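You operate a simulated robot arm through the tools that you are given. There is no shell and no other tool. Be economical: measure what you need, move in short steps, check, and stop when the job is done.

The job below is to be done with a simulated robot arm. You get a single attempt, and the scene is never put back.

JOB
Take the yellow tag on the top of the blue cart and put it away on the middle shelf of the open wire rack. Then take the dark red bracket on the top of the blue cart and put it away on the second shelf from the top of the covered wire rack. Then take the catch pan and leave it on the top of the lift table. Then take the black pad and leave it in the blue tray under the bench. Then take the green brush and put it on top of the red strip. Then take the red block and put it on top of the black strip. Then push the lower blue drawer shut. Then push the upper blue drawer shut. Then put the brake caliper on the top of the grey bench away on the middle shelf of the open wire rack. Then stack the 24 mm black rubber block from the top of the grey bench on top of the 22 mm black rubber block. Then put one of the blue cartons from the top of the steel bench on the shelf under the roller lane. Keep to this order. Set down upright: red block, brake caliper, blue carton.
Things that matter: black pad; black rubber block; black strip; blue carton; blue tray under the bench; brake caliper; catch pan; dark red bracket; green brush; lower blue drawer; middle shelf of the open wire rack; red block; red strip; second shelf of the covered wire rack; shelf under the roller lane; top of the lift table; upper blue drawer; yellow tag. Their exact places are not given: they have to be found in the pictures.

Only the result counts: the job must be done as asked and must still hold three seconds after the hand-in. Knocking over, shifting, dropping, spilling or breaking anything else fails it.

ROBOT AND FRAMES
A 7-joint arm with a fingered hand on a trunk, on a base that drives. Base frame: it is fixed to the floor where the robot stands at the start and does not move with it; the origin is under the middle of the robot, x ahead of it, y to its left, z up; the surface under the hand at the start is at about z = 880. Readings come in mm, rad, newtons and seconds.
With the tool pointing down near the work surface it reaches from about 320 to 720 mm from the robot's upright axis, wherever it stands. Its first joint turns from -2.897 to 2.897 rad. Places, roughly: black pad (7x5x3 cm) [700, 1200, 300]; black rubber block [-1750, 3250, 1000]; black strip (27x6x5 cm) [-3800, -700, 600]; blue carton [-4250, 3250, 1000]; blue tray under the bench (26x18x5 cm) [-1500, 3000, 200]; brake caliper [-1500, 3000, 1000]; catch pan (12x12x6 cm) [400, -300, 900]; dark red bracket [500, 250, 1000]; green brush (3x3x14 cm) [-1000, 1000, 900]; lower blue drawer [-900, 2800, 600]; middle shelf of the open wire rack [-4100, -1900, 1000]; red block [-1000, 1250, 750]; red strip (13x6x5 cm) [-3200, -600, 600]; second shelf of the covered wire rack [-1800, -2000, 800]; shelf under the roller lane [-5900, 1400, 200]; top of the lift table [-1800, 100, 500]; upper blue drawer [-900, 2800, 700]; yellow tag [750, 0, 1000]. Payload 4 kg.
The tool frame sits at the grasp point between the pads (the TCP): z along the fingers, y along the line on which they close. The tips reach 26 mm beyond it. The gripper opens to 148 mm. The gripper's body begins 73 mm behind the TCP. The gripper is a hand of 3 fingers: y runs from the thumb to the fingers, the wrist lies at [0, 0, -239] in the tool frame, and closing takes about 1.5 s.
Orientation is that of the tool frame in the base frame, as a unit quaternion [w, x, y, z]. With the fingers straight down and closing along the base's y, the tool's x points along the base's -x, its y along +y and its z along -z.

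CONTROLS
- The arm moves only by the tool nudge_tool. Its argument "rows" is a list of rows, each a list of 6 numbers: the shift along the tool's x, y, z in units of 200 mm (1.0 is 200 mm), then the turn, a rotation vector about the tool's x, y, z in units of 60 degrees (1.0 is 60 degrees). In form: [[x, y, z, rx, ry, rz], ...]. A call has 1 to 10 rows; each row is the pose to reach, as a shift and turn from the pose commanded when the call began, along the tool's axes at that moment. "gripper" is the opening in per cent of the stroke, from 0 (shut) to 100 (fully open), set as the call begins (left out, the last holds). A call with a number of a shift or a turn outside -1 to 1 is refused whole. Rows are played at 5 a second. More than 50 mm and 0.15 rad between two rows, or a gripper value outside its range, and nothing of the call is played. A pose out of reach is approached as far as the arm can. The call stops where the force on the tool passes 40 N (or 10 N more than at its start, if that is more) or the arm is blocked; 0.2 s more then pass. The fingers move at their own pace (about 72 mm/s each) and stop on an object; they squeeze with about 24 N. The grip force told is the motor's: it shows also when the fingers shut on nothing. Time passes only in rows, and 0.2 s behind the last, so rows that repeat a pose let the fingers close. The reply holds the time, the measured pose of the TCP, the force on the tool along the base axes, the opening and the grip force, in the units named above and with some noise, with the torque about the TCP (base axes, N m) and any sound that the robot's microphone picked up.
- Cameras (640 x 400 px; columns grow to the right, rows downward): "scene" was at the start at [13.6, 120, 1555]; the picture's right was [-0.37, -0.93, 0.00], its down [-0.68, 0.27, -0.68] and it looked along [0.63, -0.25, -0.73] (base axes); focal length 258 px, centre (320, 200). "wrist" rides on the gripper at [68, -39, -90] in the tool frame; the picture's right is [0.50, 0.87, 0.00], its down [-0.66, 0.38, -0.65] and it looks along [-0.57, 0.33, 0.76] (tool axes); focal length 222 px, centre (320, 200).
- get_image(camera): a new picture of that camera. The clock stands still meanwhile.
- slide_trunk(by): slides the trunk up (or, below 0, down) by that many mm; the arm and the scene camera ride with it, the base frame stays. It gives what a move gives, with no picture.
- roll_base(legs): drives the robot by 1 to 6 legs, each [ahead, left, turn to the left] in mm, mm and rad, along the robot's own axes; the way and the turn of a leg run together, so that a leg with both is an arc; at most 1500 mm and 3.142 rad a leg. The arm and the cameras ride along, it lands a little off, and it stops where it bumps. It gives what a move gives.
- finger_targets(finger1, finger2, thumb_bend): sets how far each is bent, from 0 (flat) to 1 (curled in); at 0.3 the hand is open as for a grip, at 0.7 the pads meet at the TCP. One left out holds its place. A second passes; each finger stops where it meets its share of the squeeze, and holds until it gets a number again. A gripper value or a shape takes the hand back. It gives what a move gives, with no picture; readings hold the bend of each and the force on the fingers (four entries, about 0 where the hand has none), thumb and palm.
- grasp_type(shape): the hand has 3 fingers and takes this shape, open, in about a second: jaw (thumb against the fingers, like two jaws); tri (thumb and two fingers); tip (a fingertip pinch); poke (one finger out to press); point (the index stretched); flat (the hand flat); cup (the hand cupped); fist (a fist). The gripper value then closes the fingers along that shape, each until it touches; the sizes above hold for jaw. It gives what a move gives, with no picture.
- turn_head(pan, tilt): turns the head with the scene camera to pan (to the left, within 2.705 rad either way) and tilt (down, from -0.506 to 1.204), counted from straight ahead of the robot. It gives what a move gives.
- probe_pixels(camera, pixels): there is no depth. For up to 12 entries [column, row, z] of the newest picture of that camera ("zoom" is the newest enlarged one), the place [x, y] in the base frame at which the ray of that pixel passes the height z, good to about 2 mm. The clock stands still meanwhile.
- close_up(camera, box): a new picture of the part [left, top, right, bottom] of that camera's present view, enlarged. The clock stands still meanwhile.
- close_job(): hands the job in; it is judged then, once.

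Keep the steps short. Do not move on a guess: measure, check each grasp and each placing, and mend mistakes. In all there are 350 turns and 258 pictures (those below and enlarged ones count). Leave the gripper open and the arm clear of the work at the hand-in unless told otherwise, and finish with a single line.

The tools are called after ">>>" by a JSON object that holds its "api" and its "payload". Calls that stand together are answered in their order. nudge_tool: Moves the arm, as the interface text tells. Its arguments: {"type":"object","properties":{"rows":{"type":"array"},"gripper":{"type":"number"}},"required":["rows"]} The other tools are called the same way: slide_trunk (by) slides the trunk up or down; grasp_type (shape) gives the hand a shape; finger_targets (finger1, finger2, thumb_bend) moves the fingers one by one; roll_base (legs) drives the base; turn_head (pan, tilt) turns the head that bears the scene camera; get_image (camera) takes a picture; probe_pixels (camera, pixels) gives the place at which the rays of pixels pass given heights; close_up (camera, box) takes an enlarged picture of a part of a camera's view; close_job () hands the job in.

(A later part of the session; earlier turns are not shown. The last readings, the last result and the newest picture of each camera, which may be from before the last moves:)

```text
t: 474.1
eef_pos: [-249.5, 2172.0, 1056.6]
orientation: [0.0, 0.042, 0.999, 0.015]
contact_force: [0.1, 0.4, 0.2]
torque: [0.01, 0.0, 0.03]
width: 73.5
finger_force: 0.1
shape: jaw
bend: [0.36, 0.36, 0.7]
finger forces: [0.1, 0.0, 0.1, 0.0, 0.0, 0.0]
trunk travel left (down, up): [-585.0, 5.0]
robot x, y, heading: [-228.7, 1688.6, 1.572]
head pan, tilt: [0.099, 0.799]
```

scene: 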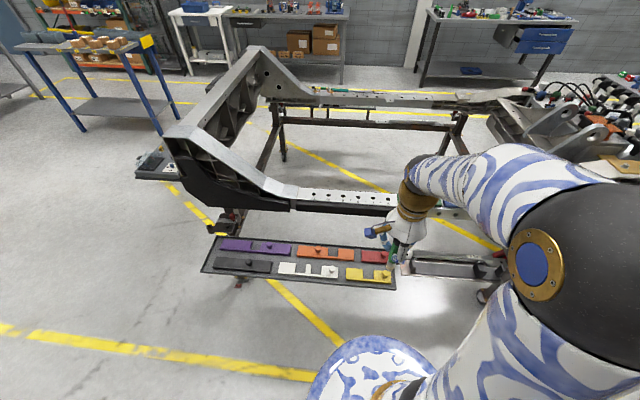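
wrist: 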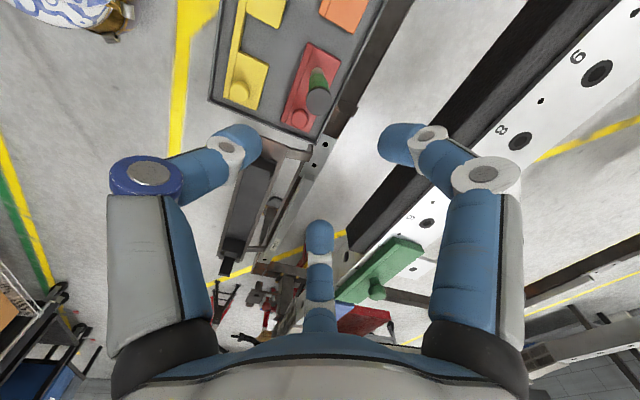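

>>> {"api": "roll_base", "payload": {"legs": [[80, 0, 0], [0, 850, 0], [0, 0, 3.141]]}}

>>> {"api": "turn_head", "payload": {"pan": 0.1, "tilt": 0.85}}

>>> {"api": "get_image", "payload": {"camera": "scene"}}

>>> {"api": "get_image", "payload": {"camera": "wrist"}}

```text
t: 486.7
eef_pos: [-1051.7, 1281.2, 1056.6]
orientation: [0.014, 0.999, -0.039, 0.001]
contact_force: [0.3, -0.2, 0.4]
torque: [-0.03, 0.01, 0.0]
width: 73.4
finger_force: 0.1
shape: jaw
bend: [0.36, 0.36, 0.7]
finger forces: [0.1, 0.1, 0.0, 0.0, 0.0, 0.0]
trunk travel left (down, up): [-585.0, 5.0]
robot x, y, heading: [-1074.0, 1764.9, -1.562]
head pan, tilt: [0.099, 0.799]
```

```text
t: 487.3
eef_pos: [-1052.8, 1281.3, 1057.1]
orientation: [0.013, 0.999, -0.039, 0.001]
contact_force: [-0.1, -0.6, -0.7]
torque: [0.01, -0.02, 0.01]
width: 73.7
finger_force: 0.0
shape: jaw
bend: [0.36, 0.36, 0.7]
finger forces: [0.0, 0.0, 0.0, 0.0, 0.1, 0.0]
trunk travel left (down, up): [-585.0, 5.0]
robot x, y, heading: [-1074.5, 1767.2, -1.565]
head pan, tilt: [0.099, 0.85]
```

```text
107 pictures are left
```

scene: 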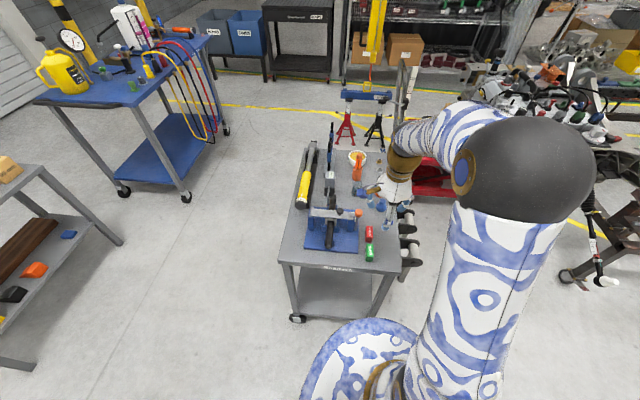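

```text
106 pictures are left
```

wrist: 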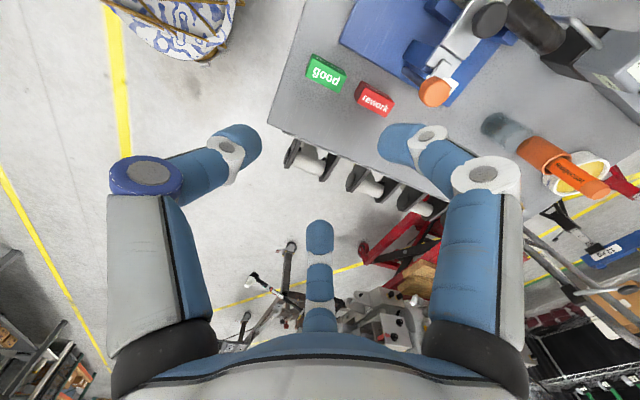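

>>> {"api": "close_up", "payload": {"camera": "wrist", "box": [300, 40, 428, 130]}}

>>> {"api": "probe_pixels", "payload": {"camera": "zoom", "pixels": [[300, 190, 810], [320, 200, 810]]}}

```text
4.44 times, centred on (364, 85) of wrist
```

zoom: 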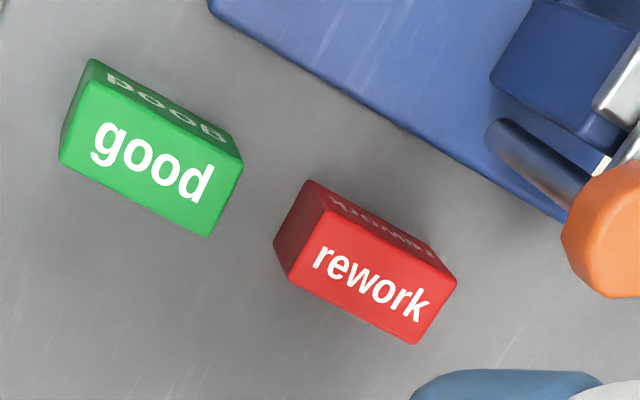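

```text
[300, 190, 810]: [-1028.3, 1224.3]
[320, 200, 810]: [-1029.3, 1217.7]
```

>>> {"api": "probe_pixels", "payload": {"camera": "zoom", "pixels": [[327, 213, 805], [455, 280, 805], [413, 343, 805], [288, 280, 805], [310, 182, 777], [273, 242, 777], [327, 213, 820], [288, 280, 820], [92, 60, 777], [243, 160, 805]]}}

```text
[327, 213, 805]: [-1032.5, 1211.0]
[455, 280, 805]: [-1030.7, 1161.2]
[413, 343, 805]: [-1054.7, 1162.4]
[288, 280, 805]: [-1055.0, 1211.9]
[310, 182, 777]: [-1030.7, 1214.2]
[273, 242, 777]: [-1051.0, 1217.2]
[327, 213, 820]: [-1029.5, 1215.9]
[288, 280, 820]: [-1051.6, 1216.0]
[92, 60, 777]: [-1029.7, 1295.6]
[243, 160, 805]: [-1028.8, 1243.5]
```

>>> {"api": "probe_pixels", "payload": {"camera": "wrist", "pixels": [[434, 92, 830], [434, 92, 860], [434, 92, 890], [405, 60, 777], [410, 118, 777], [423, 115, 777], [342, 20, 777]]}}

>>> {"api": "close_up", "payload": {"camera": "scene", "box": [290, 190, 402, 270]}}

```text
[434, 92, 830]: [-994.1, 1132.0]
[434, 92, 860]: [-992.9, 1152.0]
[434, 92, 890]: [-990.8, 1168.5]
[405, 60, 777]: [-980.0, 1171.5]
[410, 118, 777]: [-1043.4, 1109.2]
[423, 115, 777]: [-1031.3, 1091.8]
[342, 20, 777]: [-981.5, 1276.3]
```

```text
5.00 times, centred on (346, 230) of scene
```

zoom: 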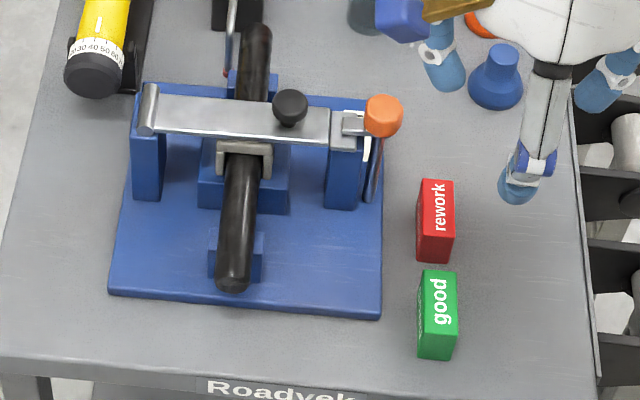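

Red block: x -1053…-1030, y 1167…1215, z 777…816; the orange knob at (-992,1150) is close, so I'll rotate the hand 180° so the thumb is at the -y side. First 60° with the shift.

>>> {"api": "nudge_tool", "payload": {"rows": [[0.01, 0.06, 0, 0, 0, -0.125], [0.02, 0.12, 0, 0, 0, -0.25], [0.03, 0.18, 0, 0, 0, -0.375], [0.05, 0.24, 0, 0, 0, -0.5], [0.06, 0.3, 0, 0, 0, -0.625], [0.07, 0.36, 0, 0, 0, -0.75], [0.08, 0.42, 0, 0, 0, -0.875], [0.09, 0.47, 0, 0, 0, -1.0]], "gripper": 44}}

>>> {"api": "nudge_tool", "payload": {"rows": [[0, 0, 0, 0, 0, -0.125], [0, 0, 0, 0, 0, -0.25], [0, 0, 0, 0, 0, -0.375], [0, 0, 0, 0, 0, -0.5], [0, 0, 0, 0, 0, -0.625], [0, 0, 0, 0, 0, -0.75], [0, 0, 0, 0, 0, -0.875], [0, 0, 0, 0, 0, -1.0]]}}

>>> {"api": "nudge_tool", "payload": {"rows": [[0, 0, 0, 0, 0, -0.125], [0, 0, 0, 0, 0, -0.25], [0, 0, 0, 0, 0, -0.375], [0, 0, 0, 0, 0, -0.5], [0, 0, 0, 0, 0, -0.625], [0, 0, 0, 0, 0, -0.75], [0, 0, 0, 0, 0, -0.875], [0, 0, 0, 0, 0, -0.93]]}}

>>> {"api": "get_image", "payload": {"camera": "wrist"}}

```text
t: 489.1
eef_pos: [-1041.9, 1185.8, 1059.2]
orientation: [0.013, 0.885, 0.466, -0.006]
contact_force: [-0.5, -0.1, -0.8]
torque: [0.0, -0.01, -0.01]
width: 65.7
finger_force: 0.1
shape: jaw
bend: [0.39, 0.39, 0.7]
finger forces: [0.0, 0.1, 0.1, 0.1, 0.0, 0.0]
trunk travel left (down, up): [-585.0, 5.0]
robot x, y, heading: [-1072.4, 1766.8, -1.562]
head pan, tilt: [0.099, 0.85]
```

```text
t: 490.9
eef_pos: [-1041.9, 1184.9, 1058.9]
orientation: [0.007, 0.532, 0.846, -0.013]
contact_force: [0.3, -0.1, -0.7]
torque: [-0.03, 0.02, 0.0]
width: 65.5
finger_force: 0.0
shape: jaw
bend: [0.39, 0.39, 0.7]
finger forces: [0.0, 0.0, 0.0, 0.0, 0.0, 0.1]
trunk travel left (down, up): [-585.0, 5.0]
robot x, y, heading: [-1073.7, 1766.8, -1.558]
head pan, tilt: [0.099, 0.85]
```

```text
t: 492.7
eef_pos: [-1042.1, 1186.5, 1058.6]
orientation: [0.0, 0.075, 0.997, -0.014]
contact_force: [0.8, 0.0, 0.0]
torque: [0.02, -0.01, -0.01]
width: 65.5
finger_force: 0.1
shape: jaw
bend: [0.39, 0.39, 0.7]
finger forces: [0.1, 0.1, 0.1, 0.0, 0.1, 0.0]
trunk travel left (down, up): [-585.0, 5.0]
robot x, y, heading: [-1075.6, 1765.6, -1.561]
head pan, tilt: [0.099, 0.85]
```

```text
103 pictures are left
```

wrist: 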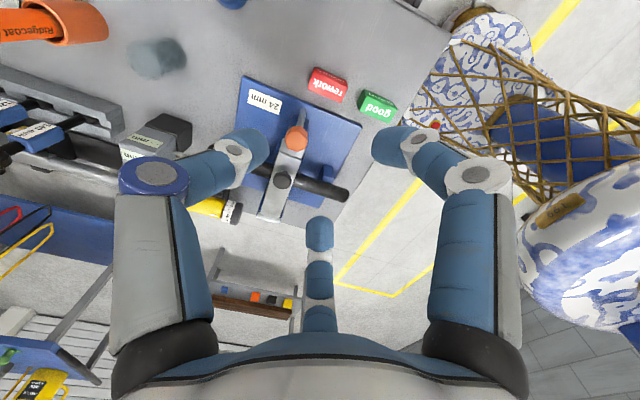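

>>> {"api": "close_up", "payload": {"camera": "wrist", "box": [280, 50, 408, 150]}}

```text
4.00 times, centred on (344, 100) of wrist
```

zoom: 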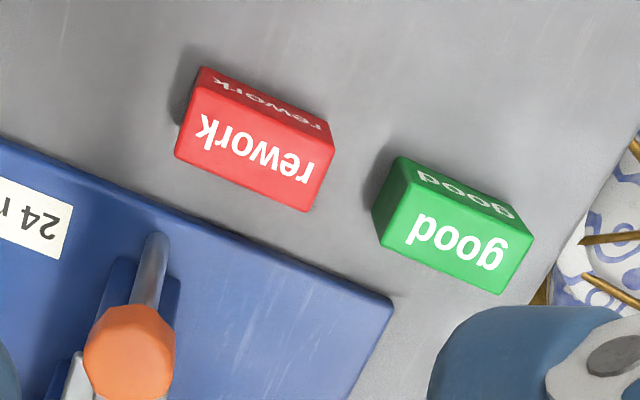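

>>> {"api": "probe_pixels", "payload": {"camera": "zoom", "pixels": [[192, 88, 815], [335, 148, 815], [310, 211, 815], [175, 155, 815], [203, 67, 777], [330, 123, 777], [130, 340, 860], [130, 340, 890], [398, 170, 815], [530, 238, 815]]}}

```text
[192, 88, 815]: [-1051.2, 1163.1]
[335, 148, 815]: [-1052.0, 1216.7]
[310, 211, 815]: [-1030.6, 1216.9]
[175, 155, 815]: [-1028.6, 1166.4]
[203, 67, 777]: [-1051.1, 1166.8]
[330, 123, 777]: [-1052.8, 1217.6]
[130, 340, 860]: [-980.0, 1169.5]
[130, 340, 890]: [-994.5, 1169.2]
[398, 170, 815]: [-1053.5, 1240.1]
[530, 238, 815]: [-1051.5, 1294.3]
```

Block centre (-1041,1191). Align yaw, descend.

>>> {"api": "nudge_tool", "payload": {"rows": [[0, 0.01, 0.15, 0, 0, -0.07], [0, 0.023, 0.3, 0, 0, -0.145], [0, 0.023, 0.5, 0, 0, -0.145], [0, 0.023, 0.7, 0, 0, -0.145], [0, 0.023, 0.88, 0, 0, -0.145]]}}

>>> {"api": "get_image", "payload": {"camera": "wrist"}}

```text
t: 493.9
eef_pos: [-1042.2, 1186.0, 881.8]
orientation: [-0.001, 0.0, 1.0, -0.015]
contact_force: [-0.7, 0.6, -0.6]
torque: [0.0, 0.03, 0.02]
width: 65.6
finger_force: 0.1
shape: jaw
bend: [0.39, 0.39, 0.7]
finger forces: [0.1, 0.0, 0.0, 0.1, 0.0, 0.0]
trunk travel left (down, up): [-585.0, 5.0]
robot x, y, heading: [-1075.3, 1767.9, -1.558]
head pan, tilt: [0.099, 0.85]
```

```text
101 pictures are left
```

wrist: 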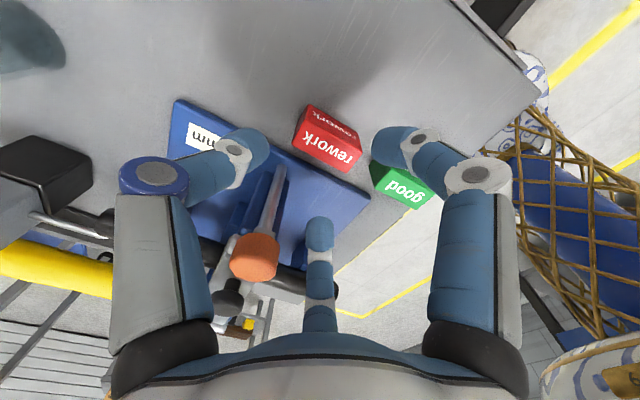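

>>> {"api": "nudge_tool", "payload": {"rows": [[0, 0.035, 0.1, 0, 0, 0], [0, 0.037, 0.22, 0, 0, 0], [0, 0.037, 0.319, 0, 0, 0]]}}

>>> {"api": "nudge_tool", "payload": {"rows": [[0, 0, 0, 0, 0, 0], [0, 0, 0, 0, 0, 0], [0, 0, 0, 0, 0, 0], [0, 0, 0, 0, 0, 0], [0, 0, 0, 0, 0, 0], [0, 0, 0, 0, 0, 0], [0, 0, 0, 0, 0, 0]], "gripper": 0}}

>>> {"api": "get_image", "payload": {"camera": "wrist"}}

```text
t: 494.7
eef_pos: [-1041.6, 1191.0, 821.7]
orientation: [-0.001, -0.001, 1.0, -0.016]
contact_force: [-1.1, -0.7, 9.5]
torque: [-0.18, -0.4, -0.05]
width: 65.7
finger_force: 0.1
shape: jaw
bend: [0.39, 0.39, 0.7]
finger forces: [0.0, 0.0, 0.0, 0.0, 0.1, 7.3]
trunk travel left (down, up): [-585.0, 5.0]
robot x, y, heading: [-1076.9, 1766.0, -1.561]
head pan, tilt: [0.099, 0.85]
```

```text
t: 496.3
eef_pos: [-1040.9, 1191.6, 819.8]
orientation: [0.001, 0.0, 1.0, -0.014]
contact_force: [-4.2, -0.7, 13.7]
torque: [-0.14, -0.87, -0.12]
width: 22.6
finger_force: 23.8
shape: jaw
bend: [0.75, 0.75, 0.7]
finger forces: [18.8, 19.0, 0.0, 0.1, 20.9, 11.8]
trunk travel left (down, up): [-585.0, 5.0]
robot x, y, heading: [-1073.7, 1767.7, -1.562]
head pan, tilt: [0.099, 0.85]
```

```text
100 pictures are left
```

wrist: 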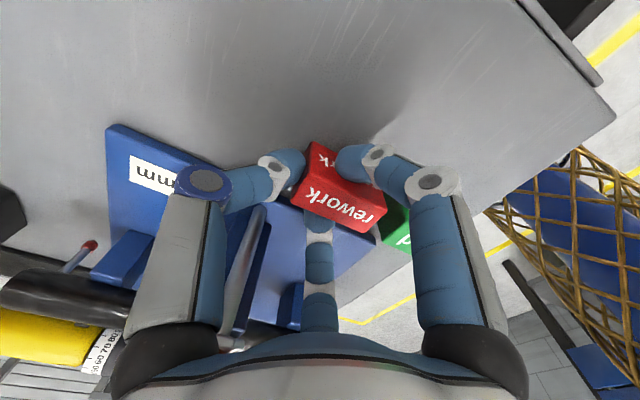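

Palm lightly touches the knob; block gripped. Lift straight up.

>>> {"api": "nudge_tool", "payload": {"rows": [[0, 0, -0.05, 0, 0, 0], [0, 0, -0.2, 0, 0, 0], [0, 0, -0.4, 0, 0, 0], [0, 0, -0.6, 0, 0, 0], [0, 0, -0.8, 0, 0, 0], [0, 0, -1.0, 0, 0, 0]]}}

>>> {"api": "get_image", "payload": {"camera": "wrist"}}

```text
t: 497.7
eef_pos: [-1041.6, 1195.8, 1019.6]
orientation: [-0.001, 0.0, 1.0, -0.014]
contact_force: [-0.7, 0.2, -0.3]
torque: [0.01, 0.0, -0.01]
width: 22.9
finger_force: 24.4
shape: jaw
bend: [0.75, 0.75, 0.7]
finger forces: [18.8, 18.9, 0.0, 0.0, 20.9, 0.0]
trunk travel left (down, up): [-585.0, 5.0]
robot x, y, heading: [-1073.1, 1768.2, -1.561]
head pan, tilt: [0.099, 0.85]
```

```text
99 pictures are left
```

wrist: 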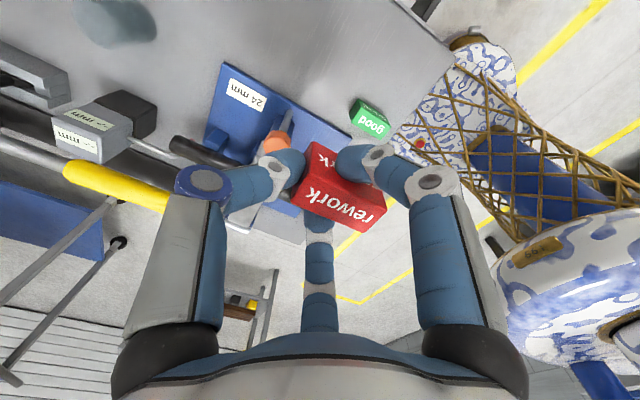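

Block held. Retract and drive the east route to the black strip.

>>> {"api": "nudge_tool", "payload": {"rows": [[0, 0.2, -0.1, 0, 0, 0], [0, 0.4, -0.2, 0, 0, 0], [0, 0.6, -0.2, 0, 0, 0], [0, 0.8, -0.2, 0, 0, 0], [0, 0.9, -0.2, 0, 0, 0]]}}

>>> {"api": "roll_base", "payload": {"legs": [[0, 840, 0], [1425, 0, 0], [1425, 0, 0], [0, 0, -1.571]]}}

>>> {"api": "roll_base", "payload": {"legs": [[400, 130, 0], [1500, 0, 0], [1500, 0, 0], [0, 40, 0], [0, 0, -1.571]]}}

>>> {"api": "turn_head", "payload": {"pan": 0.15, "tilt": 0.8}}

>>> {"api": "get_image", "payload": {"camera": "scene"}}

```text
t: 498.9
eef_pos: [-1042.1, 1377.8, 1053.8]
orientation: [-0.002, 0.001, 1.0, -0.015]
contact_force: [0.3, 0.0, -0.1]
torque: [0.01, -0.03, 0.03]
width: 22.6
finger_force: 24.0
shape: jaw
bend: [0.75, 0.75, 0.7]
finger forces: [18.6, 18.9, 0.0, 0.0, 20.3, 0.0]
trunk travel left (down, up): [-585.0, 5.0]
robot x, y, heading: [-1075.3, 1762.4, -1.564]
head pan, tilt: [0.099, 0.85]
```

```text
t: 520.6
eef_pos: [-546.0, -1133.1, 1054.4]
orientation: [-0.01, 0.696, 0.718, -0.009]
contact_force: [0.4, -0.3, 0.1]
torque: [0.0, 0.02, 0.01]
width: 22.5
finger_force: 23.7
shape: jaw
bend: [0.75, 0.75, 0.7]
finger forces: [18.7, 19.0, 0.0, 0.0, 20.3, 0.1]
trunk travel left (down, up): [-585.0, 5.0]
robot x, y, heading: [-155.4, -1083.9, -3.1]
head pan, tilt: [0.099, 0.85]
```

```text
t: 541.6
eef_pos: [-3587.9, -1031.4, 1054.6]
orientation: [-0.015, 1.0, 0.017, 0.001]
contact_force: [0.5, 0.2, 0.3]
torque: [-0.03, -0.02, -0.02]
width: 22.7
finger_force: 24.4
shape: jaw
bend: [0.75, 0.75, 0.7]
finger forces: [18.7, 19.0, 0.0, 0.0, 20.2, 0.0]
trunk travel left (down, up): [-585.0, 5.0]
robot x, y, heading: [-3540.1, -1419.0, 1.612]
head pan, tilt: [0.099, 0.85]
```

```text
t: 542.2
eef_pos: [-3587.6, -1030.9, 1055.2]
orientation: [-0.015, 1.0, 0.017, 0.001]
contact_force: [0.3, 0.5, 0.6]
torque: [-0.02, -0.01, 0.02]
width: 22.4
finger_force: 24.0
shape: jaw
bend: [0.75, 0.75, 0.7]
finger forces: [18.7, 19.0, 0.1, 0.0, 20.1, 0.1]
trunk travel left (down, up): [-585.0, 5.0]
robot x, y, heading: [-3537.6, -1418.3, 1.616]
head pan, tilt: [0.15, 0.799]
```

```text
98 pictures are left
```

scene: 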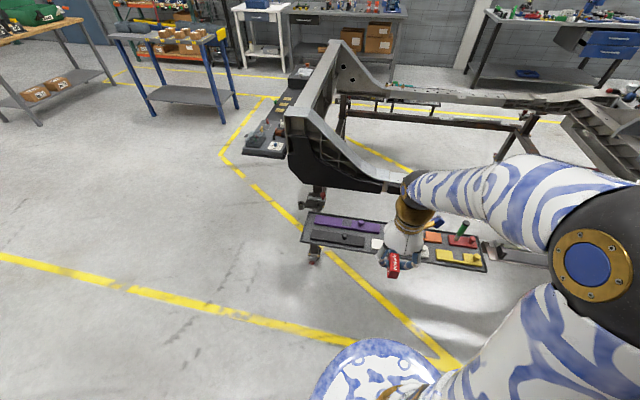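

Brush still stands. Fix heading, go left 150, forward 150.

>>> {"api": "roll_base", "payload": {"legs": [[0, 0, -0.045], [0, 140, 0], [160, 0, 0]]}}

>>> {"api": "get_image", "payload": {"camera": "scene"}}

>>> {"api": "close_up", "payload": {"camera": "scene", "box": [250, 200, 410, 300]}}

>>> {"api": "get_image", "payload": {"camera": "wrist"}}

```text
t: 545.0
eef_pos: [-3709.1, -868.7, 1055.0]
orientation: [-0.014, 1.0, -0.006, 0.001]
contact_force: [-0.1, 0.3, -0.1]
torque: [-0.03, -0.04, 0.02]
width: 22.5
finger_force: 24.4
shape: jaw
bend: [0.75, 0.75, 0.7]
finger forces: [18.7, 19.0, 0.0, 0.0, 20.2, 0.0]
trunk travel left (down, up): [-585.0, 5.0]
robot x, y, heading: [-3680.7, -1258.8, 1.567]
head pan, tilt: [0.15, 0.799]
```

```text
97 pictures are left
```

scene: 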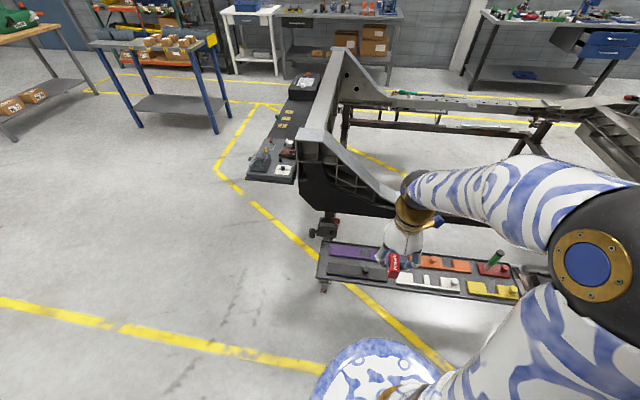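

```text
4.00 times, centred on (330, 250) of scene
```

zoom: 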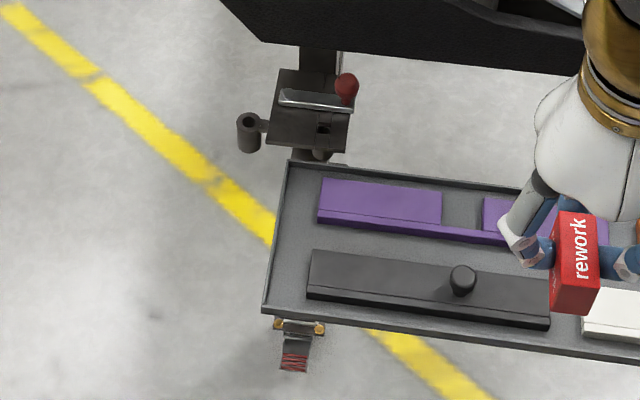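

```text
95 pictures are left
```

wrist: 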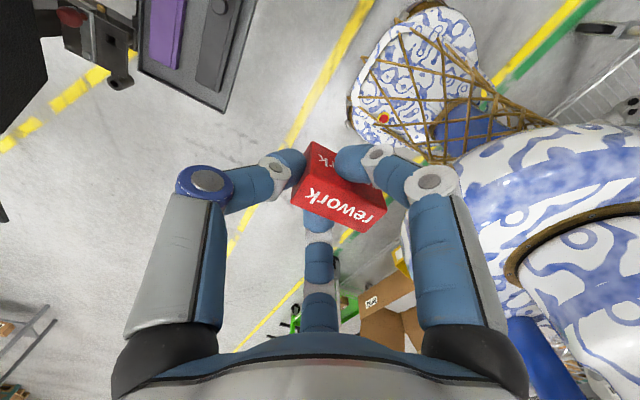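

>>> {"api": "probe_pixels", "payload": {"camera": "scene", "pixels": [[328, 262.5, 578], [327.5, 270.5, 578], [365.75, 272.5, 578], [365, 265, 578], [387.5, 269, 578], [387.5, 279, 578], [346, 265, 578], [346, 272.5, 578]]}}

>>> {"api": "probe_pixels", "payload": {"camera": "wrist", "pixels": [[196, 78, 578], [224, 92, 578], [217, 10, 578], [210, 5, 600]]}}

>>> {"api": "close_up", "payload": {"camera": "wrist", "box": [130, 0, 258, 110]}}

```text
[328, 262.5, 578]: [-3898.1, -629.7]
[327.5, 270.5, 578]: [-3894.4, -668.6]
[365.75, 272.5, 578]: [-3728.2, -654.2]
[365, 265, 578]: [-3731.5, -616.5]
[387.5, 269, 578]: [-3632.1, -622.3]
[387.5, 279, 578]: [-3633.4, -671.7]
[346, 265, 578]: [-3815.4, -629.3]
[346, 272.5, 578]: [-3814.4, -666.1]
```

```text
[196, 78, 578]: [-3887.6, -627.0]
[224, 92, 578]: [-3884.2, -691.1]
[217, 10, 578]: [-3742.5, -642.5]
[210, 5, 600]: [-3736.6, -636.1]
```

```text
3.64 times, centred on (194, 55) of wrist
```

zoom: 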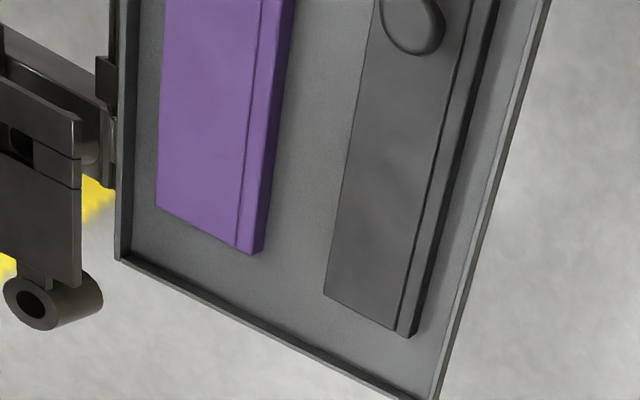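

Black strip: x -3893…-3632, flat top y -668…-629, stud at -3735. Target (-3820,-648) with the block's long side along the strip: lower trunk and rotate +90° on the way.

>>> {"api": "slide_trunk", "payload": {"by": -150}}

>>> {"api": "nudge_tool", "payload": {"rows": [[-0.04, -0.1, 0, 0, 0, 0.125], [-0.08, -0.2, 0, 0, 0, 0.25], [-0.12, -0.3, 0, 0, 0, 0.375], [-0.17, -0.4, 0, 0, 0, 0.5], [-0.22, -0.5, 0, 0, 0, 0.625], [-0.27, -0.6, 0, 0, 0, 0.75], [-0.32, -0.7, 0, 0, 0, 0.875], [-0.37, -0.8, 0, 0, 0, 1.0]]}}

>>> {"api": "nudge_tool", "payload": {"rows": [[0, 0, 0, 0, 0, 0.125], [0, 0, 0, 0, 0, 0.25], [0, 0, 0, 0, 0, 0.375], [0, 0, 0, 0, 0, 0.51]]}}

>>> {"api": "get_image", "payload": {"camera": "wrist"}}

```text
t: 546.7
eef_pos: [-3709.3, -870.4, 903.6]
orientation: [-0.015, 1.0, -0.006, 0.002]
contact_force: [0.6, 0.6, -1.4]
torque: [-0.05, 0.01, -0.02]
width: 22.5
finger_force: 24.4
shape: jaw
bend: [0.75, 0.75, 0.7]
finger forces: [18.6, 19.1, 0.0, 0.0, 20.2, 0.0]
trunk travel left (down, up): [-435.0, 155.0]
robot x, y, heading: [-3679.8, -1258.9, 1.567]
head pan, tilt: [0.15, 0.799]
```

```text
t: 548.5
eef_pos: [-3782.2, -707.6, 908.6]
orientation: [-0.014, 0.862, -0.506, -0.007]
contact_force: [-0.7, -0.7, 0.3]
torque: [-0.01, 0.01, -0.02]
width: 22.2
finger_force: 23.9
shape: jaw
bend: [0.75, 0.75, 0.69]
finger forces: [18.8, 19.1, 0.0, 0.0, 19.5, 0.0]
trunk travel left (down, up): [-435.0, 155.0]
robot x, y, heading: [-3673.4, -1259.8, 1.562]
head pan, tilt: [0.15, 0.799]
```

```text
t: 549.5
eef_pos: [-3782.3, -708.7, 908.2]
orientation: [0.01, -0.699, 0.715, 0.011]
contact_force: [-0.5, 0.6, -0.2]
torque: [0.01, 0.01, -0.03]
width: 22.4
finger_force: 24.6
shape: jaw
bend: [0.75, 0.75, 0.69]
finger forces: [18.9, 18.9, 0.1, 0.0, 19.5, 0.0]
trunk travel left (down, up): [-435.0, 155.0]
robot x, y, heading: [-3679.7, -1257.5, 1.566]
head pan, tilt: [0.15, 0.799]
```

```text
93 pictures are left
```

wrist: 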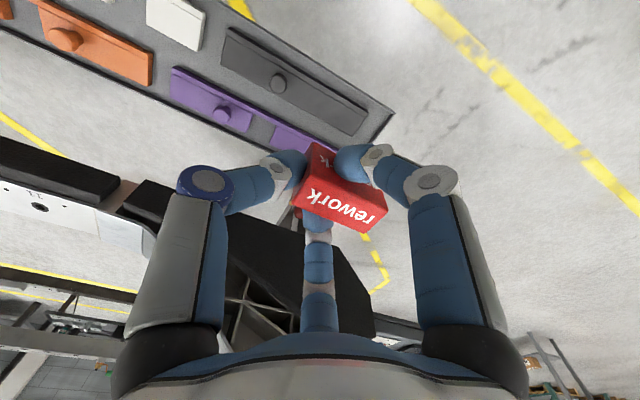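

>>> {"api": "nudge_tool", "payload": {"rows": [[-0.15, 0.1, 0, 0, 0, 0], [-0.296, 0.197, 0.05, 0, 0, 0], [-0.296, 0.197, 0.25, 0, 0, 0], [-0.296, 0.197, 0.5, 0, 0, 0], [-0.296, 0.197, 0.75, 0, 0, 0], [-0.296, 0.197, 1.0, 0, 0, 0]]}}

>>> {"api": "get_image", "payload": {"camera": "wrist"}}

>>> {"api": "close_up", "payload": {"camera": "scene", "box": [280, 160, 440, 320]}}

```text
t: 550.9
eef_pos: [-3817.7, -641.3, 710.9]
orientation: [0.01, -0.699, 0.715, 0.01]
contact_force: [-0.4, 0.0, 0.8]
torque: [-0.01, 0.0, 0.04]
width: 22.1
finger_force: 23.9
shape: jaw
bend: [0.75, 0.75, 0.69]
finger forces: [18.8, 19.0, 0.0, 0.0, 19.0, 0.0]
trunk travel left (down, up): [-435.0, 155.0]
robot x, y, heading: [-3680.8, -1258.3, 1.566]
head pan, tilt: [0.15, 0.799]
```

```text
92 pictures are left
```

wrist: 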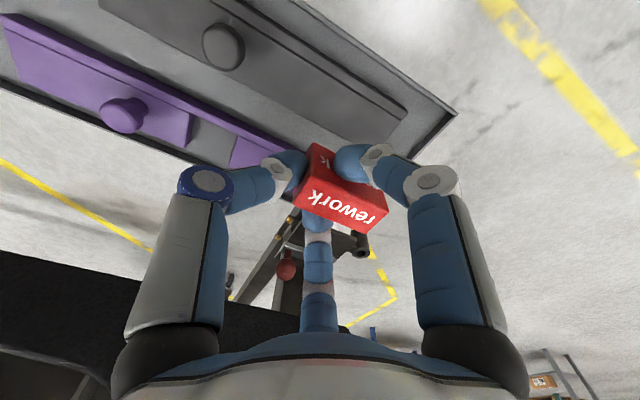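

```text
2.50 times, centred on (360, 240) of scene
```

zoom: 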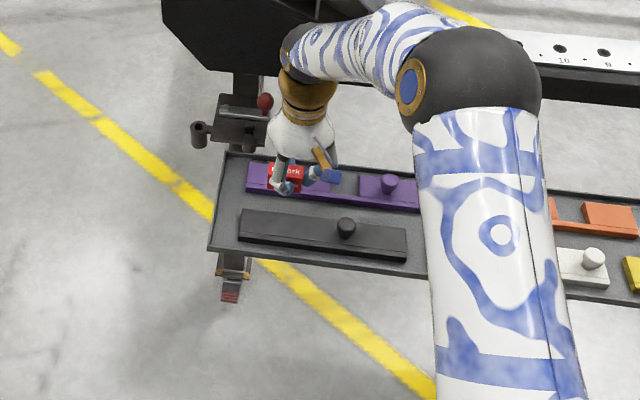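

>>> {"api": "close_up", "payload": {"camera": "wrist", "box": [200, 0, 424, 150]}}

>>> {"api": "probe_pixels", "payload": {"camera": "zoom", "pixels": [[320, 200, 575]]}}

```text
2.67 times, centred on (312, 75) of wrist
```

zoom: 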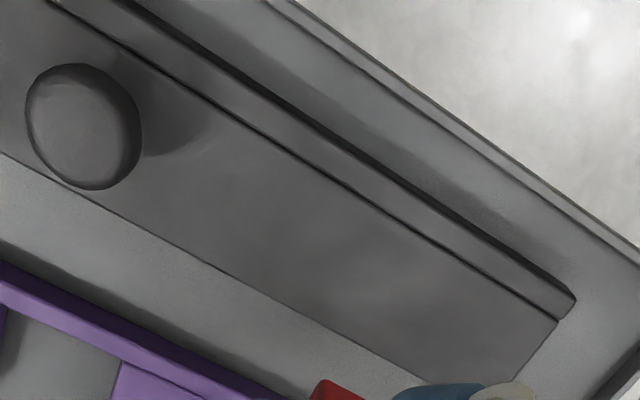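

```text
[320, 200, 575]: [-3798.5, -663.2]
```

>>> {"api": "probe_pixels", "payload": {"camera": "zoom", "pixels": [[558, 320, 578], [515, 385, 578], [400, 224, 578], [300, 314, 578], [200, 262, 578], [80, 160, 590], [300, 165, 578]]}}

```text
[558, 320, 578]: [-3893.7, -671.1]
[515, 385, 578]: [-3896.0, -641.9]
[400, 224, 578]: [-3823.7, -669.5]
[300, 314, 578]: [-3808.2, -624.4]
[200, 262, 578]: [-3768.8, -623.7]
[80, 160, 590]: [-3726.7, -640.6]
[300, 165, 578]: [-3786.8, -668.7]
```

>>> {"api": "nudge_tool", "payload": {"rows": [[0.045, 0.005, 0.1, 0, 0, 0], [0.045, 0.005, 0.25, 0, 0, 0], [0.045, 0.005, 0.35, 0, 0, 0], [0.045, 0.005, 0.4, 0, 0, 0]]}}

>>> {"api": "nudge_tool", "payload": {"rows": [[0, 0, 0.015, 0, 0, 0], [0, 0, 0.03, 0, 0, 0], [0, 0, 0.04, 0, 0, 0]]}}

>>> {"api": "get_image", "payload": {"camera": "wrist"}}

```text
t: 551.9
eef_pos: [-3820.2, -649.7, 630.0]
orientation: [0.011, -0.699, 0.715, 0.01]
contact_force: [1.1, 0.2, -0.1]
torque: [0.04, -0.02, 0.01]
width: 21.8
finger_force: 23.6
shape: jaw
bend: [0.75, 0.75, 0.69]
finger forces: [18.7, 19.0, 0.0, 0.0, 18.9, 0.0]
trunk travel left (down, up): [-435.0, 155.0]
robot x, y, heading: [-3677.7, -1260.7, 1.567]
head pan, tilt: [0.15, 0.799]
```

```text
t: 552.7
eef_pos: [-3821.1, -649.2, 622.4]
orientation: [0.011, -0.7, 0.714, 0.009]
contact_force: [0.1, -0.2, -0.8]
torque: [0.01, -0.01, -0.01]
width: 21.7
finger_force: 23.9
shape: jaw
bend: [0.75, 0.75, 0.69]
finger forces: [18.6, 19.1, 0.1, 0.0, 18.9, 0.0]
trunk travel left (down, up): [-435.0, 155.0]
robot x, y, heading: [-3681.6, -1256.1, 1.566]
head pan, tilt: [0.15, 0.799]
```

```text
89 pictures are left
```

wrist: 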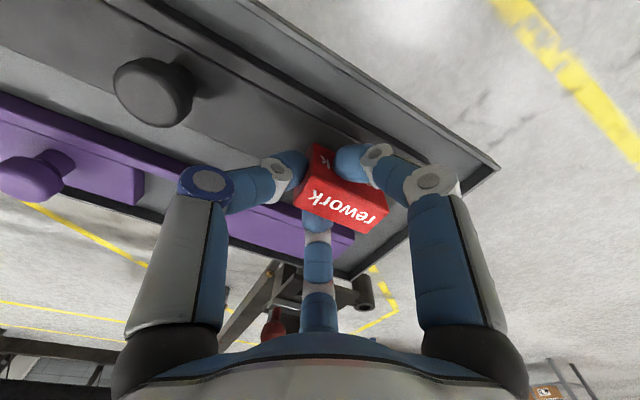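

>>> {"api": "nudge_tool", "payload": {"rows": [[0, 0, 0.01, 0, 0, 0], [0, 0, 0.02, 0, 0, 0], [0, 0, 0.03, 0, 0, 0], [0, 0, 0.04, 0, 0, 0]]}}

>>> {"api": "nudge_tool", "payload": {"rows": [[0, 0, 0.01, 0, 0, 0], [0, 0, 0.02, 0, 0, 0], [0, 0, 0.03, 0, 0, 0], [0, 0, 0.04, 0, 0, 0]]}}

```text
t: 553.7
eef_pos: [-3820.7, -649.6, 615.3]
orientation: [0.01, -0.699, 0.715, 0.011]
contact_force: [0.9, -0.3, 0.6]
torque: [-0.01, 0.0, 0.02]
width: 22.1
finger_force: 24.0
shape: jaw
bend: [0.75, 0.75, 0.69]
finger forces: [19.2, 19.3, 0.0, 0.0, 19.5, 0.2]
trunk travel left (down, up): [-435.0, 155.0]
robot x, y, heading: [-3678.9, -1260.6, 1.567]
head pan, tilt: [0.15, 0.799]
```

```text
t: 554.8
eef_pos: [-3820.6, -646.8, 611.5]
orientation: [0.012, -0.699, 0.715, 0.014]
contact_force: [1.5, -2.9, 23.8]
torque: [-0.08, 0.02, -0.02]
width: 24.9
finger_force: 24.4
shape: jaw
bend: [0.76, 0.76, 0.72]
finger forces: [24.5, 22.8, 0.0, 0.0, 25.2, 0.1]
trunk travel left (down, up): [-435.0, 155.0]
robot x, y, heading: [-3679.0, -1259.8, 1.569]
head pan, tilt: [0.15, 0.799]
stopped in row 4: the force on the tool passed its limit at 41 N (the readings are from after the stop); the commanded pose is now the measured one
```

Contact. Ease up slightly and open.

>>> {"api": "nudge_tool", "payload": {"rows": [[0, 0, -0.008, 0, 0, 0], [0, 0, -0.016, 0, 0, 0]]}}

>>> {"api": "nudge_tool", "payload": {"rows": [[0, 0, -0.003, 0, 0, 0], [0, 0, -0.003, 0, 0, 0], [0, 0, -0.003, 0, 0, 0]], "gripper": 45}}

>>> {"api": "get_image", "payload": {"camera": "wrist"}}

```text
t: 555.4
eef_pos: [-3821.2, -646.9, 613.5]
orientation: [0.012, -0.7, 0.714, 0.013]
contact_force: [0.3, 3.3, 11.9]
torque: [0.05, 0.02, 0.03]
width: 24.1
finger_force: 23.8
shape: jaw
bend: [0.76, 0.76, 0.72]
finger forces: [21.5, 23.2, 0.1, 0.0, 22.6, 0.0]
trunk travel left (down, up): [-435.0, 155.0]
robot x, y, heading: [-3680.8, -1260.7, 1.569]
head pan, tilt: [0.15, 0.799]
```

```text
t: 556.2
eef_pos: [-3819.8, -647.8, 611.9]
orientation: [0.011, -0.699, 0.715, 0.011]
contact_force: [-0.1, 0.3, 0.6]
torque: [0.01, -0.04, 0.02]
width: 66.2
finger_force: 0.0
shape: jaw
bend: [0.39, 0.39, 0.7]
finger forces: [0.0, 0.0, 0.1, 0.1, 0.0, 0.1]
trunk travel left (down, up): [-435.0, 155.0]
robot x, y, heading: [-3681.8, -1260.2, 1.568]
head pan, tilt: [0.15, 0.799]
```

```text
88 pictures are left
```

wrist: 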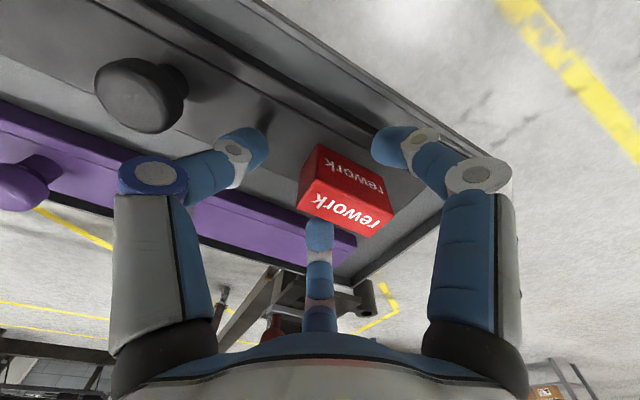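

Block sits free. Rise straight up and check.

>>> {"api": "nudge_tool", "payload": {"rows": [[0, 0, -0.1, 0, 0, 0], [0, 0, -0.3, 0, 0, 0], [0, 0, -0.5, 0, 0, 0], [0, 0, -0.75, 0, 0, 0], [0, 0, -1.0, 0, 0, 0]]}}

>>> {"api": "get_image", "payload": {"camera": "wrist"}}

```text
t: 557.4
eef_pos: [-3820.2, -654.6, 811.6]
orientation: [0.012, -0.699, 0.715, 0.011]
contact_force: [0.3, -0.2, -0.3]
torque: [0.01, 0.0, -0.01]
width: 66.3
finger_force: 0.1
shape: jaw
bend: [0.39, 0.39, 0.7]
finger forces: [0.0, 0.0, 0.0, 0.0, 0.1, 0.1]
trunk travel left (down, up): [-435.0, 155.0]
robot x, y, heading: [-3676.6, -1259.1, 1.567]
head pan, tilt: [0.15, 0.799]
```

```text
87 pictures are left
```

wrist: 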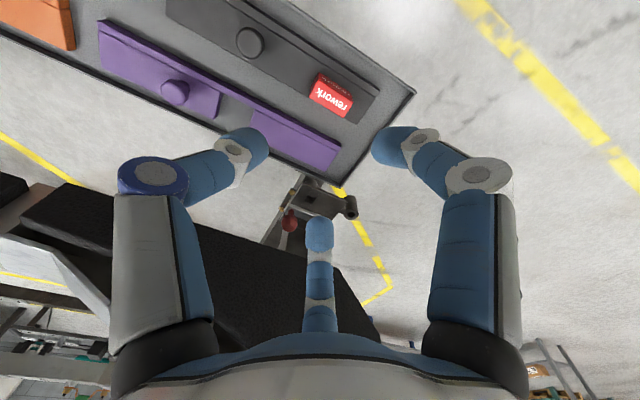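

Red block is on the black strip, upright. Retract, raise the trunk and drive via the west side towards the grey bench.

>>> {"api": "nudge_tool", "payload": {"rows": [[0.17, -0.1, -0.1, 0, 0, 0], [0.34, -0.2, -0.2, 0, 0, 0], [0.5, -0.3, -0.3, 0, 0, 0], [0.67, -0.4, -0.4, 0, 0, 0], [0.84, -0.5, -0.5, 0, 0, 0], [0.99, -0.6, -0.5, 0, 0, 0]]}}

>>> {"api": "slide_trunk", "payload": {"by": 150}}

>>> {"api": "roll_base", "payload": {"legs": [[0, 0, 1.572], [1060, 0, 0], [0, 0, -1.571], [1500, 0, 0], [1480, 0, 0]]}}

>>> {"api": "roll_base", "payload": {"legs": [[0, 0, -1.571], [1500, 0, 0], [1500, 0, 0], [660, 0, 0]]}}

```text
t: 558.8
eef_pos: [-3704.6, -857.7, 906.6]
orientation: [0.011, -0.699, 0.715, 0.011]
contact_force: [-1.0, -0.5, 0.1]
torque: [0.03, 0.03, -0.03]
width: 66.2
finger_force: 0.1
shape: jaw
bend: [0.39, 0.39, 0.7]
finger forces: [0.0, 0.1, 0.1, 0.0, 0.1, 0.0]
trunk travel left (down, up): [-435.0, 155.0]
robot x, y, heading: [-3680.6, -1260.3, 1.566]
head pan, tilt: [0.15, 0.799]
```

```text
t: 560.5
eef_pos: [-3705.1, -857.4, 1056.4]
orientation: [0.012, -0.699, 0.715, 0.012]
contact_force: [-0.6, 0.8, 0.4]
torque: [0.02, -0.02, 0.02]
width: 66.3
finger_force: 0.1
shape: jaw
bend: [0.39, 0.39, 0.7]
finger forces: [0.1, 0.0, 0.0, 0.1, 0.0, 0.0]
trunk travel left (down, up): [-585.0, 5.0]
robot x, y, heading: [-3681.7, -1259.8, 1.57]
head pan, tilt: [0.15, 0.799]
```

```text
t: 587.6
eef_pos: [-4722.9, 2127.0, 1055.7]
orientation: [0.012, -0.699, 0.715, 0.011]
contact_force: [-0.8, 0.5, 0.1]
torque: [0.01, 0.03, 0.03]
width: 66.4
finger_force: 0.0
shape: jaw
bend: [0.39, 0.39, 0.7]
finger forces: [0.0, 0.1, 0.0, 0.0, 0.0, 0.1]
trunk travel left (down, up): [-585.0, 5.0]
robot x, y, heading: [-4698.4, 1724.6, 1.566]
head pan, tilt: [0.15, 0.799]
```

```text
t: 609.1
eef_pos: [-645.8, 1759.0, 1055.7]
orientation: [0.017, 0.006, 1.0, 0.0]
contact_force: [0.0, -0.6, 0.4]
torque: [0.01, 0.01, 0.02]
width: 66.2
finger_force: 0.1
shape: jaw
bend: [0.39, 0.39, 0.7]
finger forces: [0.0, 0.0, 0.0, 0.1, 0.0, 0.0]
trunk travel left (down, up): [-585.0, 5.0]
robot x, y, heading: [-1046.2, 1727.9, 0.011]
head pan, tilt: [0.15, 0.799]
```

Face the bench and look at the drawers.

>>> {"api": "roll_base", "payload": {"legs": [[0, 0, 1.56], [250, 0, 0]]}}

>>> {"api": "turn_head", "payload": {"pan": 0.0, "tilt": 0.6}}

>>> {"api": "get_image", "payload": {"camera": "scene"}}

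```text
t: 614.8
eef_pos: [-1073.3, 2382.0, 1056.0]
orientation: [0.013, -0.7, 0.714, 0.012]
contact_force: [-0.2, 0.7, 0.4]
torque: [-0.03, -0.01, 0.03]
width: 66.2
finger_force: 0.1
shape: jaw
bend: [0.39, 0.39, 0.7]
finger forces: [0.1, 0.0, 0.0, 0.0, 0.0, 0.0]
trunk travel left (down, up): [-585.0, 5.0]
robot x, y, heading: [-1044.1, 1976.7, 1.571]
head pan, tilt: [0.15, 0.799]
```

```text
t: 615.5
eef_pos: [-1073.5, 2380.2, 1055.8]
orientation: [0.011, -0.7, 0.714, 0.013]
contact_force: [0.5, -0.7, 0.1]
torque: [-0.02, 0.01, 0.01]
width: 66.1
finger_force: 0.1
shape: jaw
bend: [0.39, 0.39, 0.7]
finger forces: [0.1, 0.1, 0.1, 0.0, 0.0, 0.0]
trunk travel left (down, up): [-585.0, 5.0]
robot x, y, heading: [-1048.1, 1981.1, 1.567]
head pan, tilt: [0.0, 0.6]
```

```text
86 pictures are left
```

scene: 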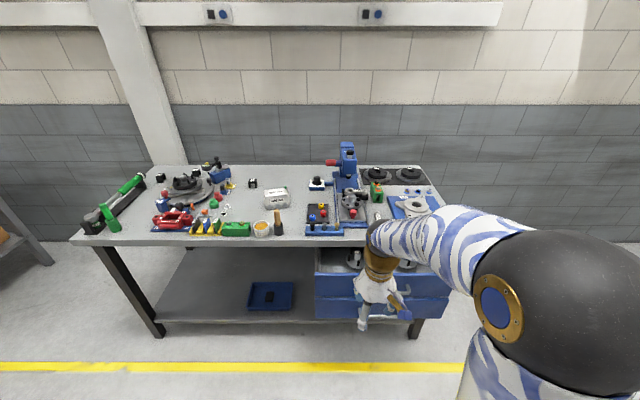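

Shift right 350 mm and lower the trunk to see the drawer fronts.

>>> {"api": "roll_base", "payload": {"legs": [[0, -380, 0]]}}

>>> {"api": "slide_trunk", "payload": {"by": -350}}

>>> {"api": "turn_head", "payload": {"pan": 0.1, "tilt": 0.5}}

>>> {"api": "get_image", "payload": {"camera": "scene"}}

```text
t: 617.9
eef_pos: [-692.0, 2381.9, 1055.7]
orientation: [0.012, -0.7, 0.714, 0.011]
contact_force: [0.3, -1.1, 0.0]
torque: [-0.01, 0.01, 0.02]
width: 66.1
finger_force: 0.1
shape: jaw
bend: [0.39, 0.39, 0.7]
finger forces: [0.0, 0.0, 0.0, 0.1, 0.0, 0.1]
trunk travel left (down, up): [-585.0, 5.0]
robot x, y, heading: [-665.8, 1977.1, 1.573]
head pan, tilt: [0.0, 0.6]
```

```text
t: 621.3
eef_pos: [-691.7, 2382.4, 705.4]
orientation: [0.012, -0.701, 0.713, 0.011]
contact_force: [-0.9, -0.1, -1.0]
torque: [-0.06, -0.03, -0.02]
width: 66.2
finger_force: 0.0
shape: jaw
bend: [0.39, 0.39, 0.7]
finger forces: [0.0, 0.1, 0.0, 0.0, 0.2, 0.0]
trunk travel left (down, up): [-235.0, 355.0]
robot x, y, heading: [-665.9, 1981.5, 1.572]
head pan, tilt: [0.0, 0.6]
```

```text
t: 622.0
eef_pos: [-693.1, 2381.8, 705.7]
orientation: [0.011, -0.7, 0.714, 0.012]
contact_force: [-0.4, 0.5, 0.1]
torque: [0.0, -0.01, -0.01]
width: 66.0
finger_force: 0.1
shape: jaw
bend: [0.39, 0.39, 0.7]
finger forces: [0.0, 0.0, 0.0, 0.0, 0.0, 0.1]
trunk travel left (down, up): [-235.0, 355.0]
robot x, y, heading: [-663.0, 1977.6, 1.572]
head pan, tilt: [0.099, 0.499]
```

```text
85 pictures are left
```

scene: 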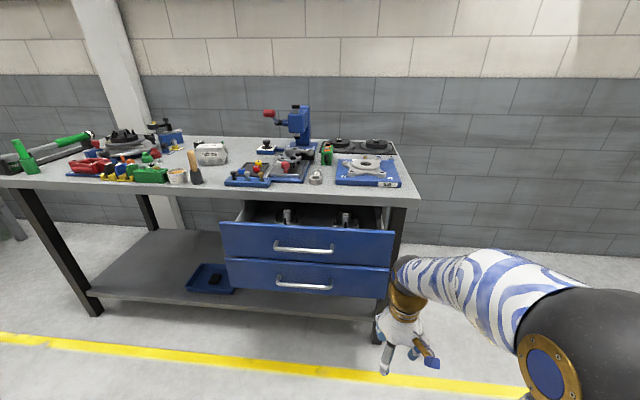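

>>> {"api": "probe_pixels", "payload": {"camera": "scene", "pixels": [[220, 222, 700], [220, 222, 760], [394, 235, 700], [394, 235, 760], [222, 258, 600], [222, 258, 660], [389, 272, 600], [389, 272, 660], [228, 285, 520], [228, 285, 580], [387, 299, 520], [387, 299, 580]]}}

>>> {"api": "slide_trunk", "payload": {"by": 300}}

>>> {"api": "get_image", "payload": {"camera": "scene"}}

```text
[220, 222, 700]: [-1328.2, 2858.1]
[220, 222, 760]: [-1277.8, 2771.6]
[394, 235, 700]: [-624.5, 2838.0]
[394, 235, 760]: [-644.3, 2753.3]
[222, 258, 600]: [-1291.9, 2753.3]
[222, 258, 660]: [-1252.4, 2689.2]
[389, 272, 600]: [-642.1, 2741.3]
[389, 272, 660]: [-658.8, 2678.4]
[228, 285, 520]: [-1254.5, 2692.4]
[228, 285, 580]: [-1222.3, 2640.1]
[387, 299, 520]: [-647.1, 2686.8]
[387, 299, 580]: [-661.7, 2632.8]
```

```text
t: 625.0
eef_pos: [-691.6, 2382.1, 1006.8]
orientation: [0.012, -0.7, 0.714, 0.012]
contact_force: [0.0, 0.8, -0.4]
torque: [0.01, 0.02, 0.02]
width: 65.9
finger_force: 0.0
shape: jaw
bend: [0.39, 0.39, 0.7]
finger forces: [0.1, 0.0, 0.0, 0.1, 0.0, 0.2]
trunk travel left (down, up): [-535.0, 55.0]
robot x, y, heading: [-667.5, 1978.2, 1.574]
head pan, tilt: [0.099, 0.499]
```

```text
84 pictures are left
```

scene: 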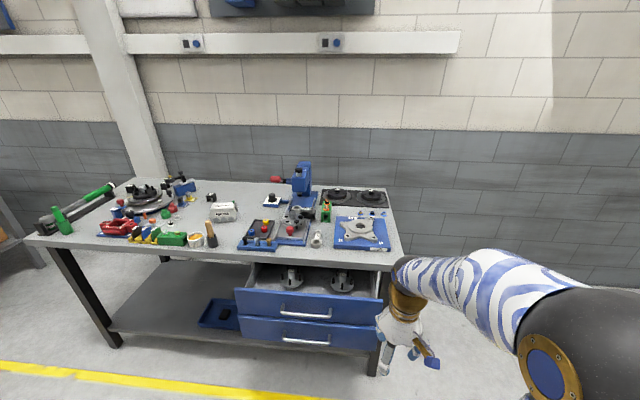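

>>> {"api": "probe_pixels", "payload": {"camera": "scene", "pixels": [[235, 288, 700], [235, 288, 760], [383, 299, 700], [383, 299, 760], [238, 315, 600], [238, 315, 660], [242, 339, 520], [242, 339, 580], [379, 349, 520], [379, 349, 580], [320, 262, 850], [320, 262, 900]]}}

>>> {"api": "close_up", "payload": {"camera": "scene", "box": [215, 250, 407, 370]}}

```text
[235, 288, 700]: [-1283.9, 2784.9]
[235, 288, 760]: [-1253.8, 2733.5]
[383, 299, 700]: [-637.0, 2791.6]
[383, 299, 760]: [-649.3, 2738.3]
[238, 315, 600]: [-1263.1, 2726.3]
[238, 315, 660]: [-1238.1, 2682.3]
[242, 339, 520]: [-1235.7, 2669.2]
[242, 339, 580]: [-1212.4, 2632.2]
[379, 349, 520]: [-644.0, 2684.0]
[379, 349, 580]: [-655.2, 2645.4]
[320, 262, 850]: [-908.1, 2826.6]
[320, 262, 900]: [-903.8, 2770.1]
```

```text
3.33 times, centred on (311, 310) of scene
```

zoom: 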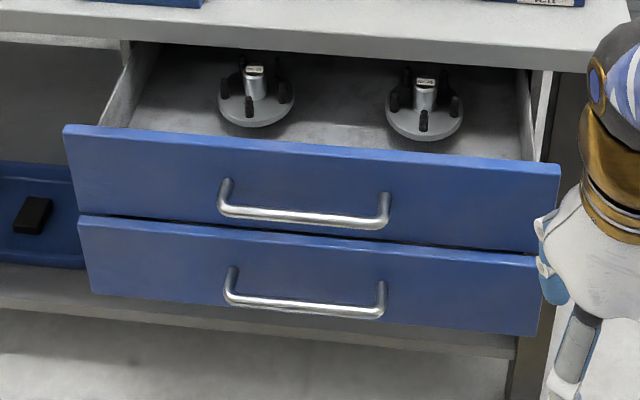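

Drawer fronts stand at y≈2680–2690: upper z 655–811, lower 535–650, handle bars at z≈703 and ≈565, x centre ≈-945. I'll close the hand, go in front of it, lower, and later point the tool horizontally forward.

>>> {"api": "roll_base", "payload": {"legs": [[0, 285, 0]]}}

>>> {"api": "slide_trunk", "payload": {"by": -400}}

>>> {"api": "nudge_tool", "payload": {"rows": [[-0.2, 0, 0.03, 0, 0, 0], [-0.4, 0, 0.06, 0, 0, 0], [-0.6, 0, 0.1, 0, 0, 0], [-0.8, 0, 0.15, 0, 0, 0], [-0.8, 0, 0.15, 0, 0, 0]], "gripper": 0}}

>>> {"api": "nudge_tool", "payload": {"rows": [[0, 0, 0, 0, -0.125, 0], [0, 0, 0, 0, -0.25, 0], [0, 0, 0, 0, -0.375, 0], [0, 0, 0, 0, -0.5, 0], [0, 0, 0, 0, -0.625, 0], [0, 0, 0, 0, -0.75, 0], [0, 0, 0, 0, -0.875, 0], [0, 0, 0, 0, -1.0, 0]]}}

```text
t: 627.0
eef_pos: [-978.3, 2382.9, 1005.5]
orientation: [0.012, -0.7, 0.714, 0.012]
contact_force: [0.2, -0.1, 0.1]
torque: [0.05, -0.01, -0.01]
width: 66.2
finger_force: 0.1
shape: jaw
bend: [0.39, 0.39, 0.7]
finger forces: [0.0, 0.1, 0.0, 0.0, 0.1, 0.1]
trunk travel left (down, up): [-535.0, 55.0]
robot x, y, heading: [-952.2, 1979.5, 1.572]
head pan, tilt: [0.099, 0.499]
```

```text
t: 630.8
eef_pos: [-976.6, 2381.4, 605.4]
orientation: [0.011, -0.7, 0.714, 0.012]
contact_force: [0.6, 0.3, 0.1]
torque: [0.0, 0.0, 0.01]
width: 66.3
finger_force: 0.1
shape: jaw
bend: [0.39, 0.39, 0.7]
finger forces: [0.0, 0.1, 0.2, 0.0, 0.0, 0.0]
trunk travel left (down, up): [-135.0, 455.0]
robot x, y, heading: [-950.9, 1981.2, 1.57]
head pan, tilt: [0.099, 0.499]
```

```text
t: 632.0
eef_pos: [-972.9, 2543.1, 580.7]
orientation: [0.012, -0.7, 0.714, 0.011]
contact_force: [0.5, -0.4, -0.3]
torque: [-0.02, -0.02, -0.02]
width: 0.2
finger_force: 23.6
shape: jaw
bend: [0.7, 0.7, 0.7]
finger forces: [0.0, 0.1, 0.0, 0.0, 0.0, 0.0]
trunk travel left (down, up): [-135.0, 455.0]
robot x, y, heading: [-953.0, 1982.0, 1.571]
head pan, tilt: [0.099, 0.499]
```

```text
t: 633.8
eef_pos: [-974.4, 2542.6, 580.9]
orientation: [0.368, -0.6, 0.612, 0.361]
contact_force: [0.4, 0.1, 0.9]
torque: [-0.01, -0.01, 0.02]
width: 0.0
finger_force: 24.2
shape: jaw
bend: [0.7, 0.7, 0.7]
finger forces: [0.0, 0.0, 0.1, 0.1, 0.0, 0.0]
trunk travel left (down, up): [-135.0, 455.0]
robot x, y, heading: [-952.6, 1981.3, 1.569]
head pan, tilt: [0.099, 0.499]
```

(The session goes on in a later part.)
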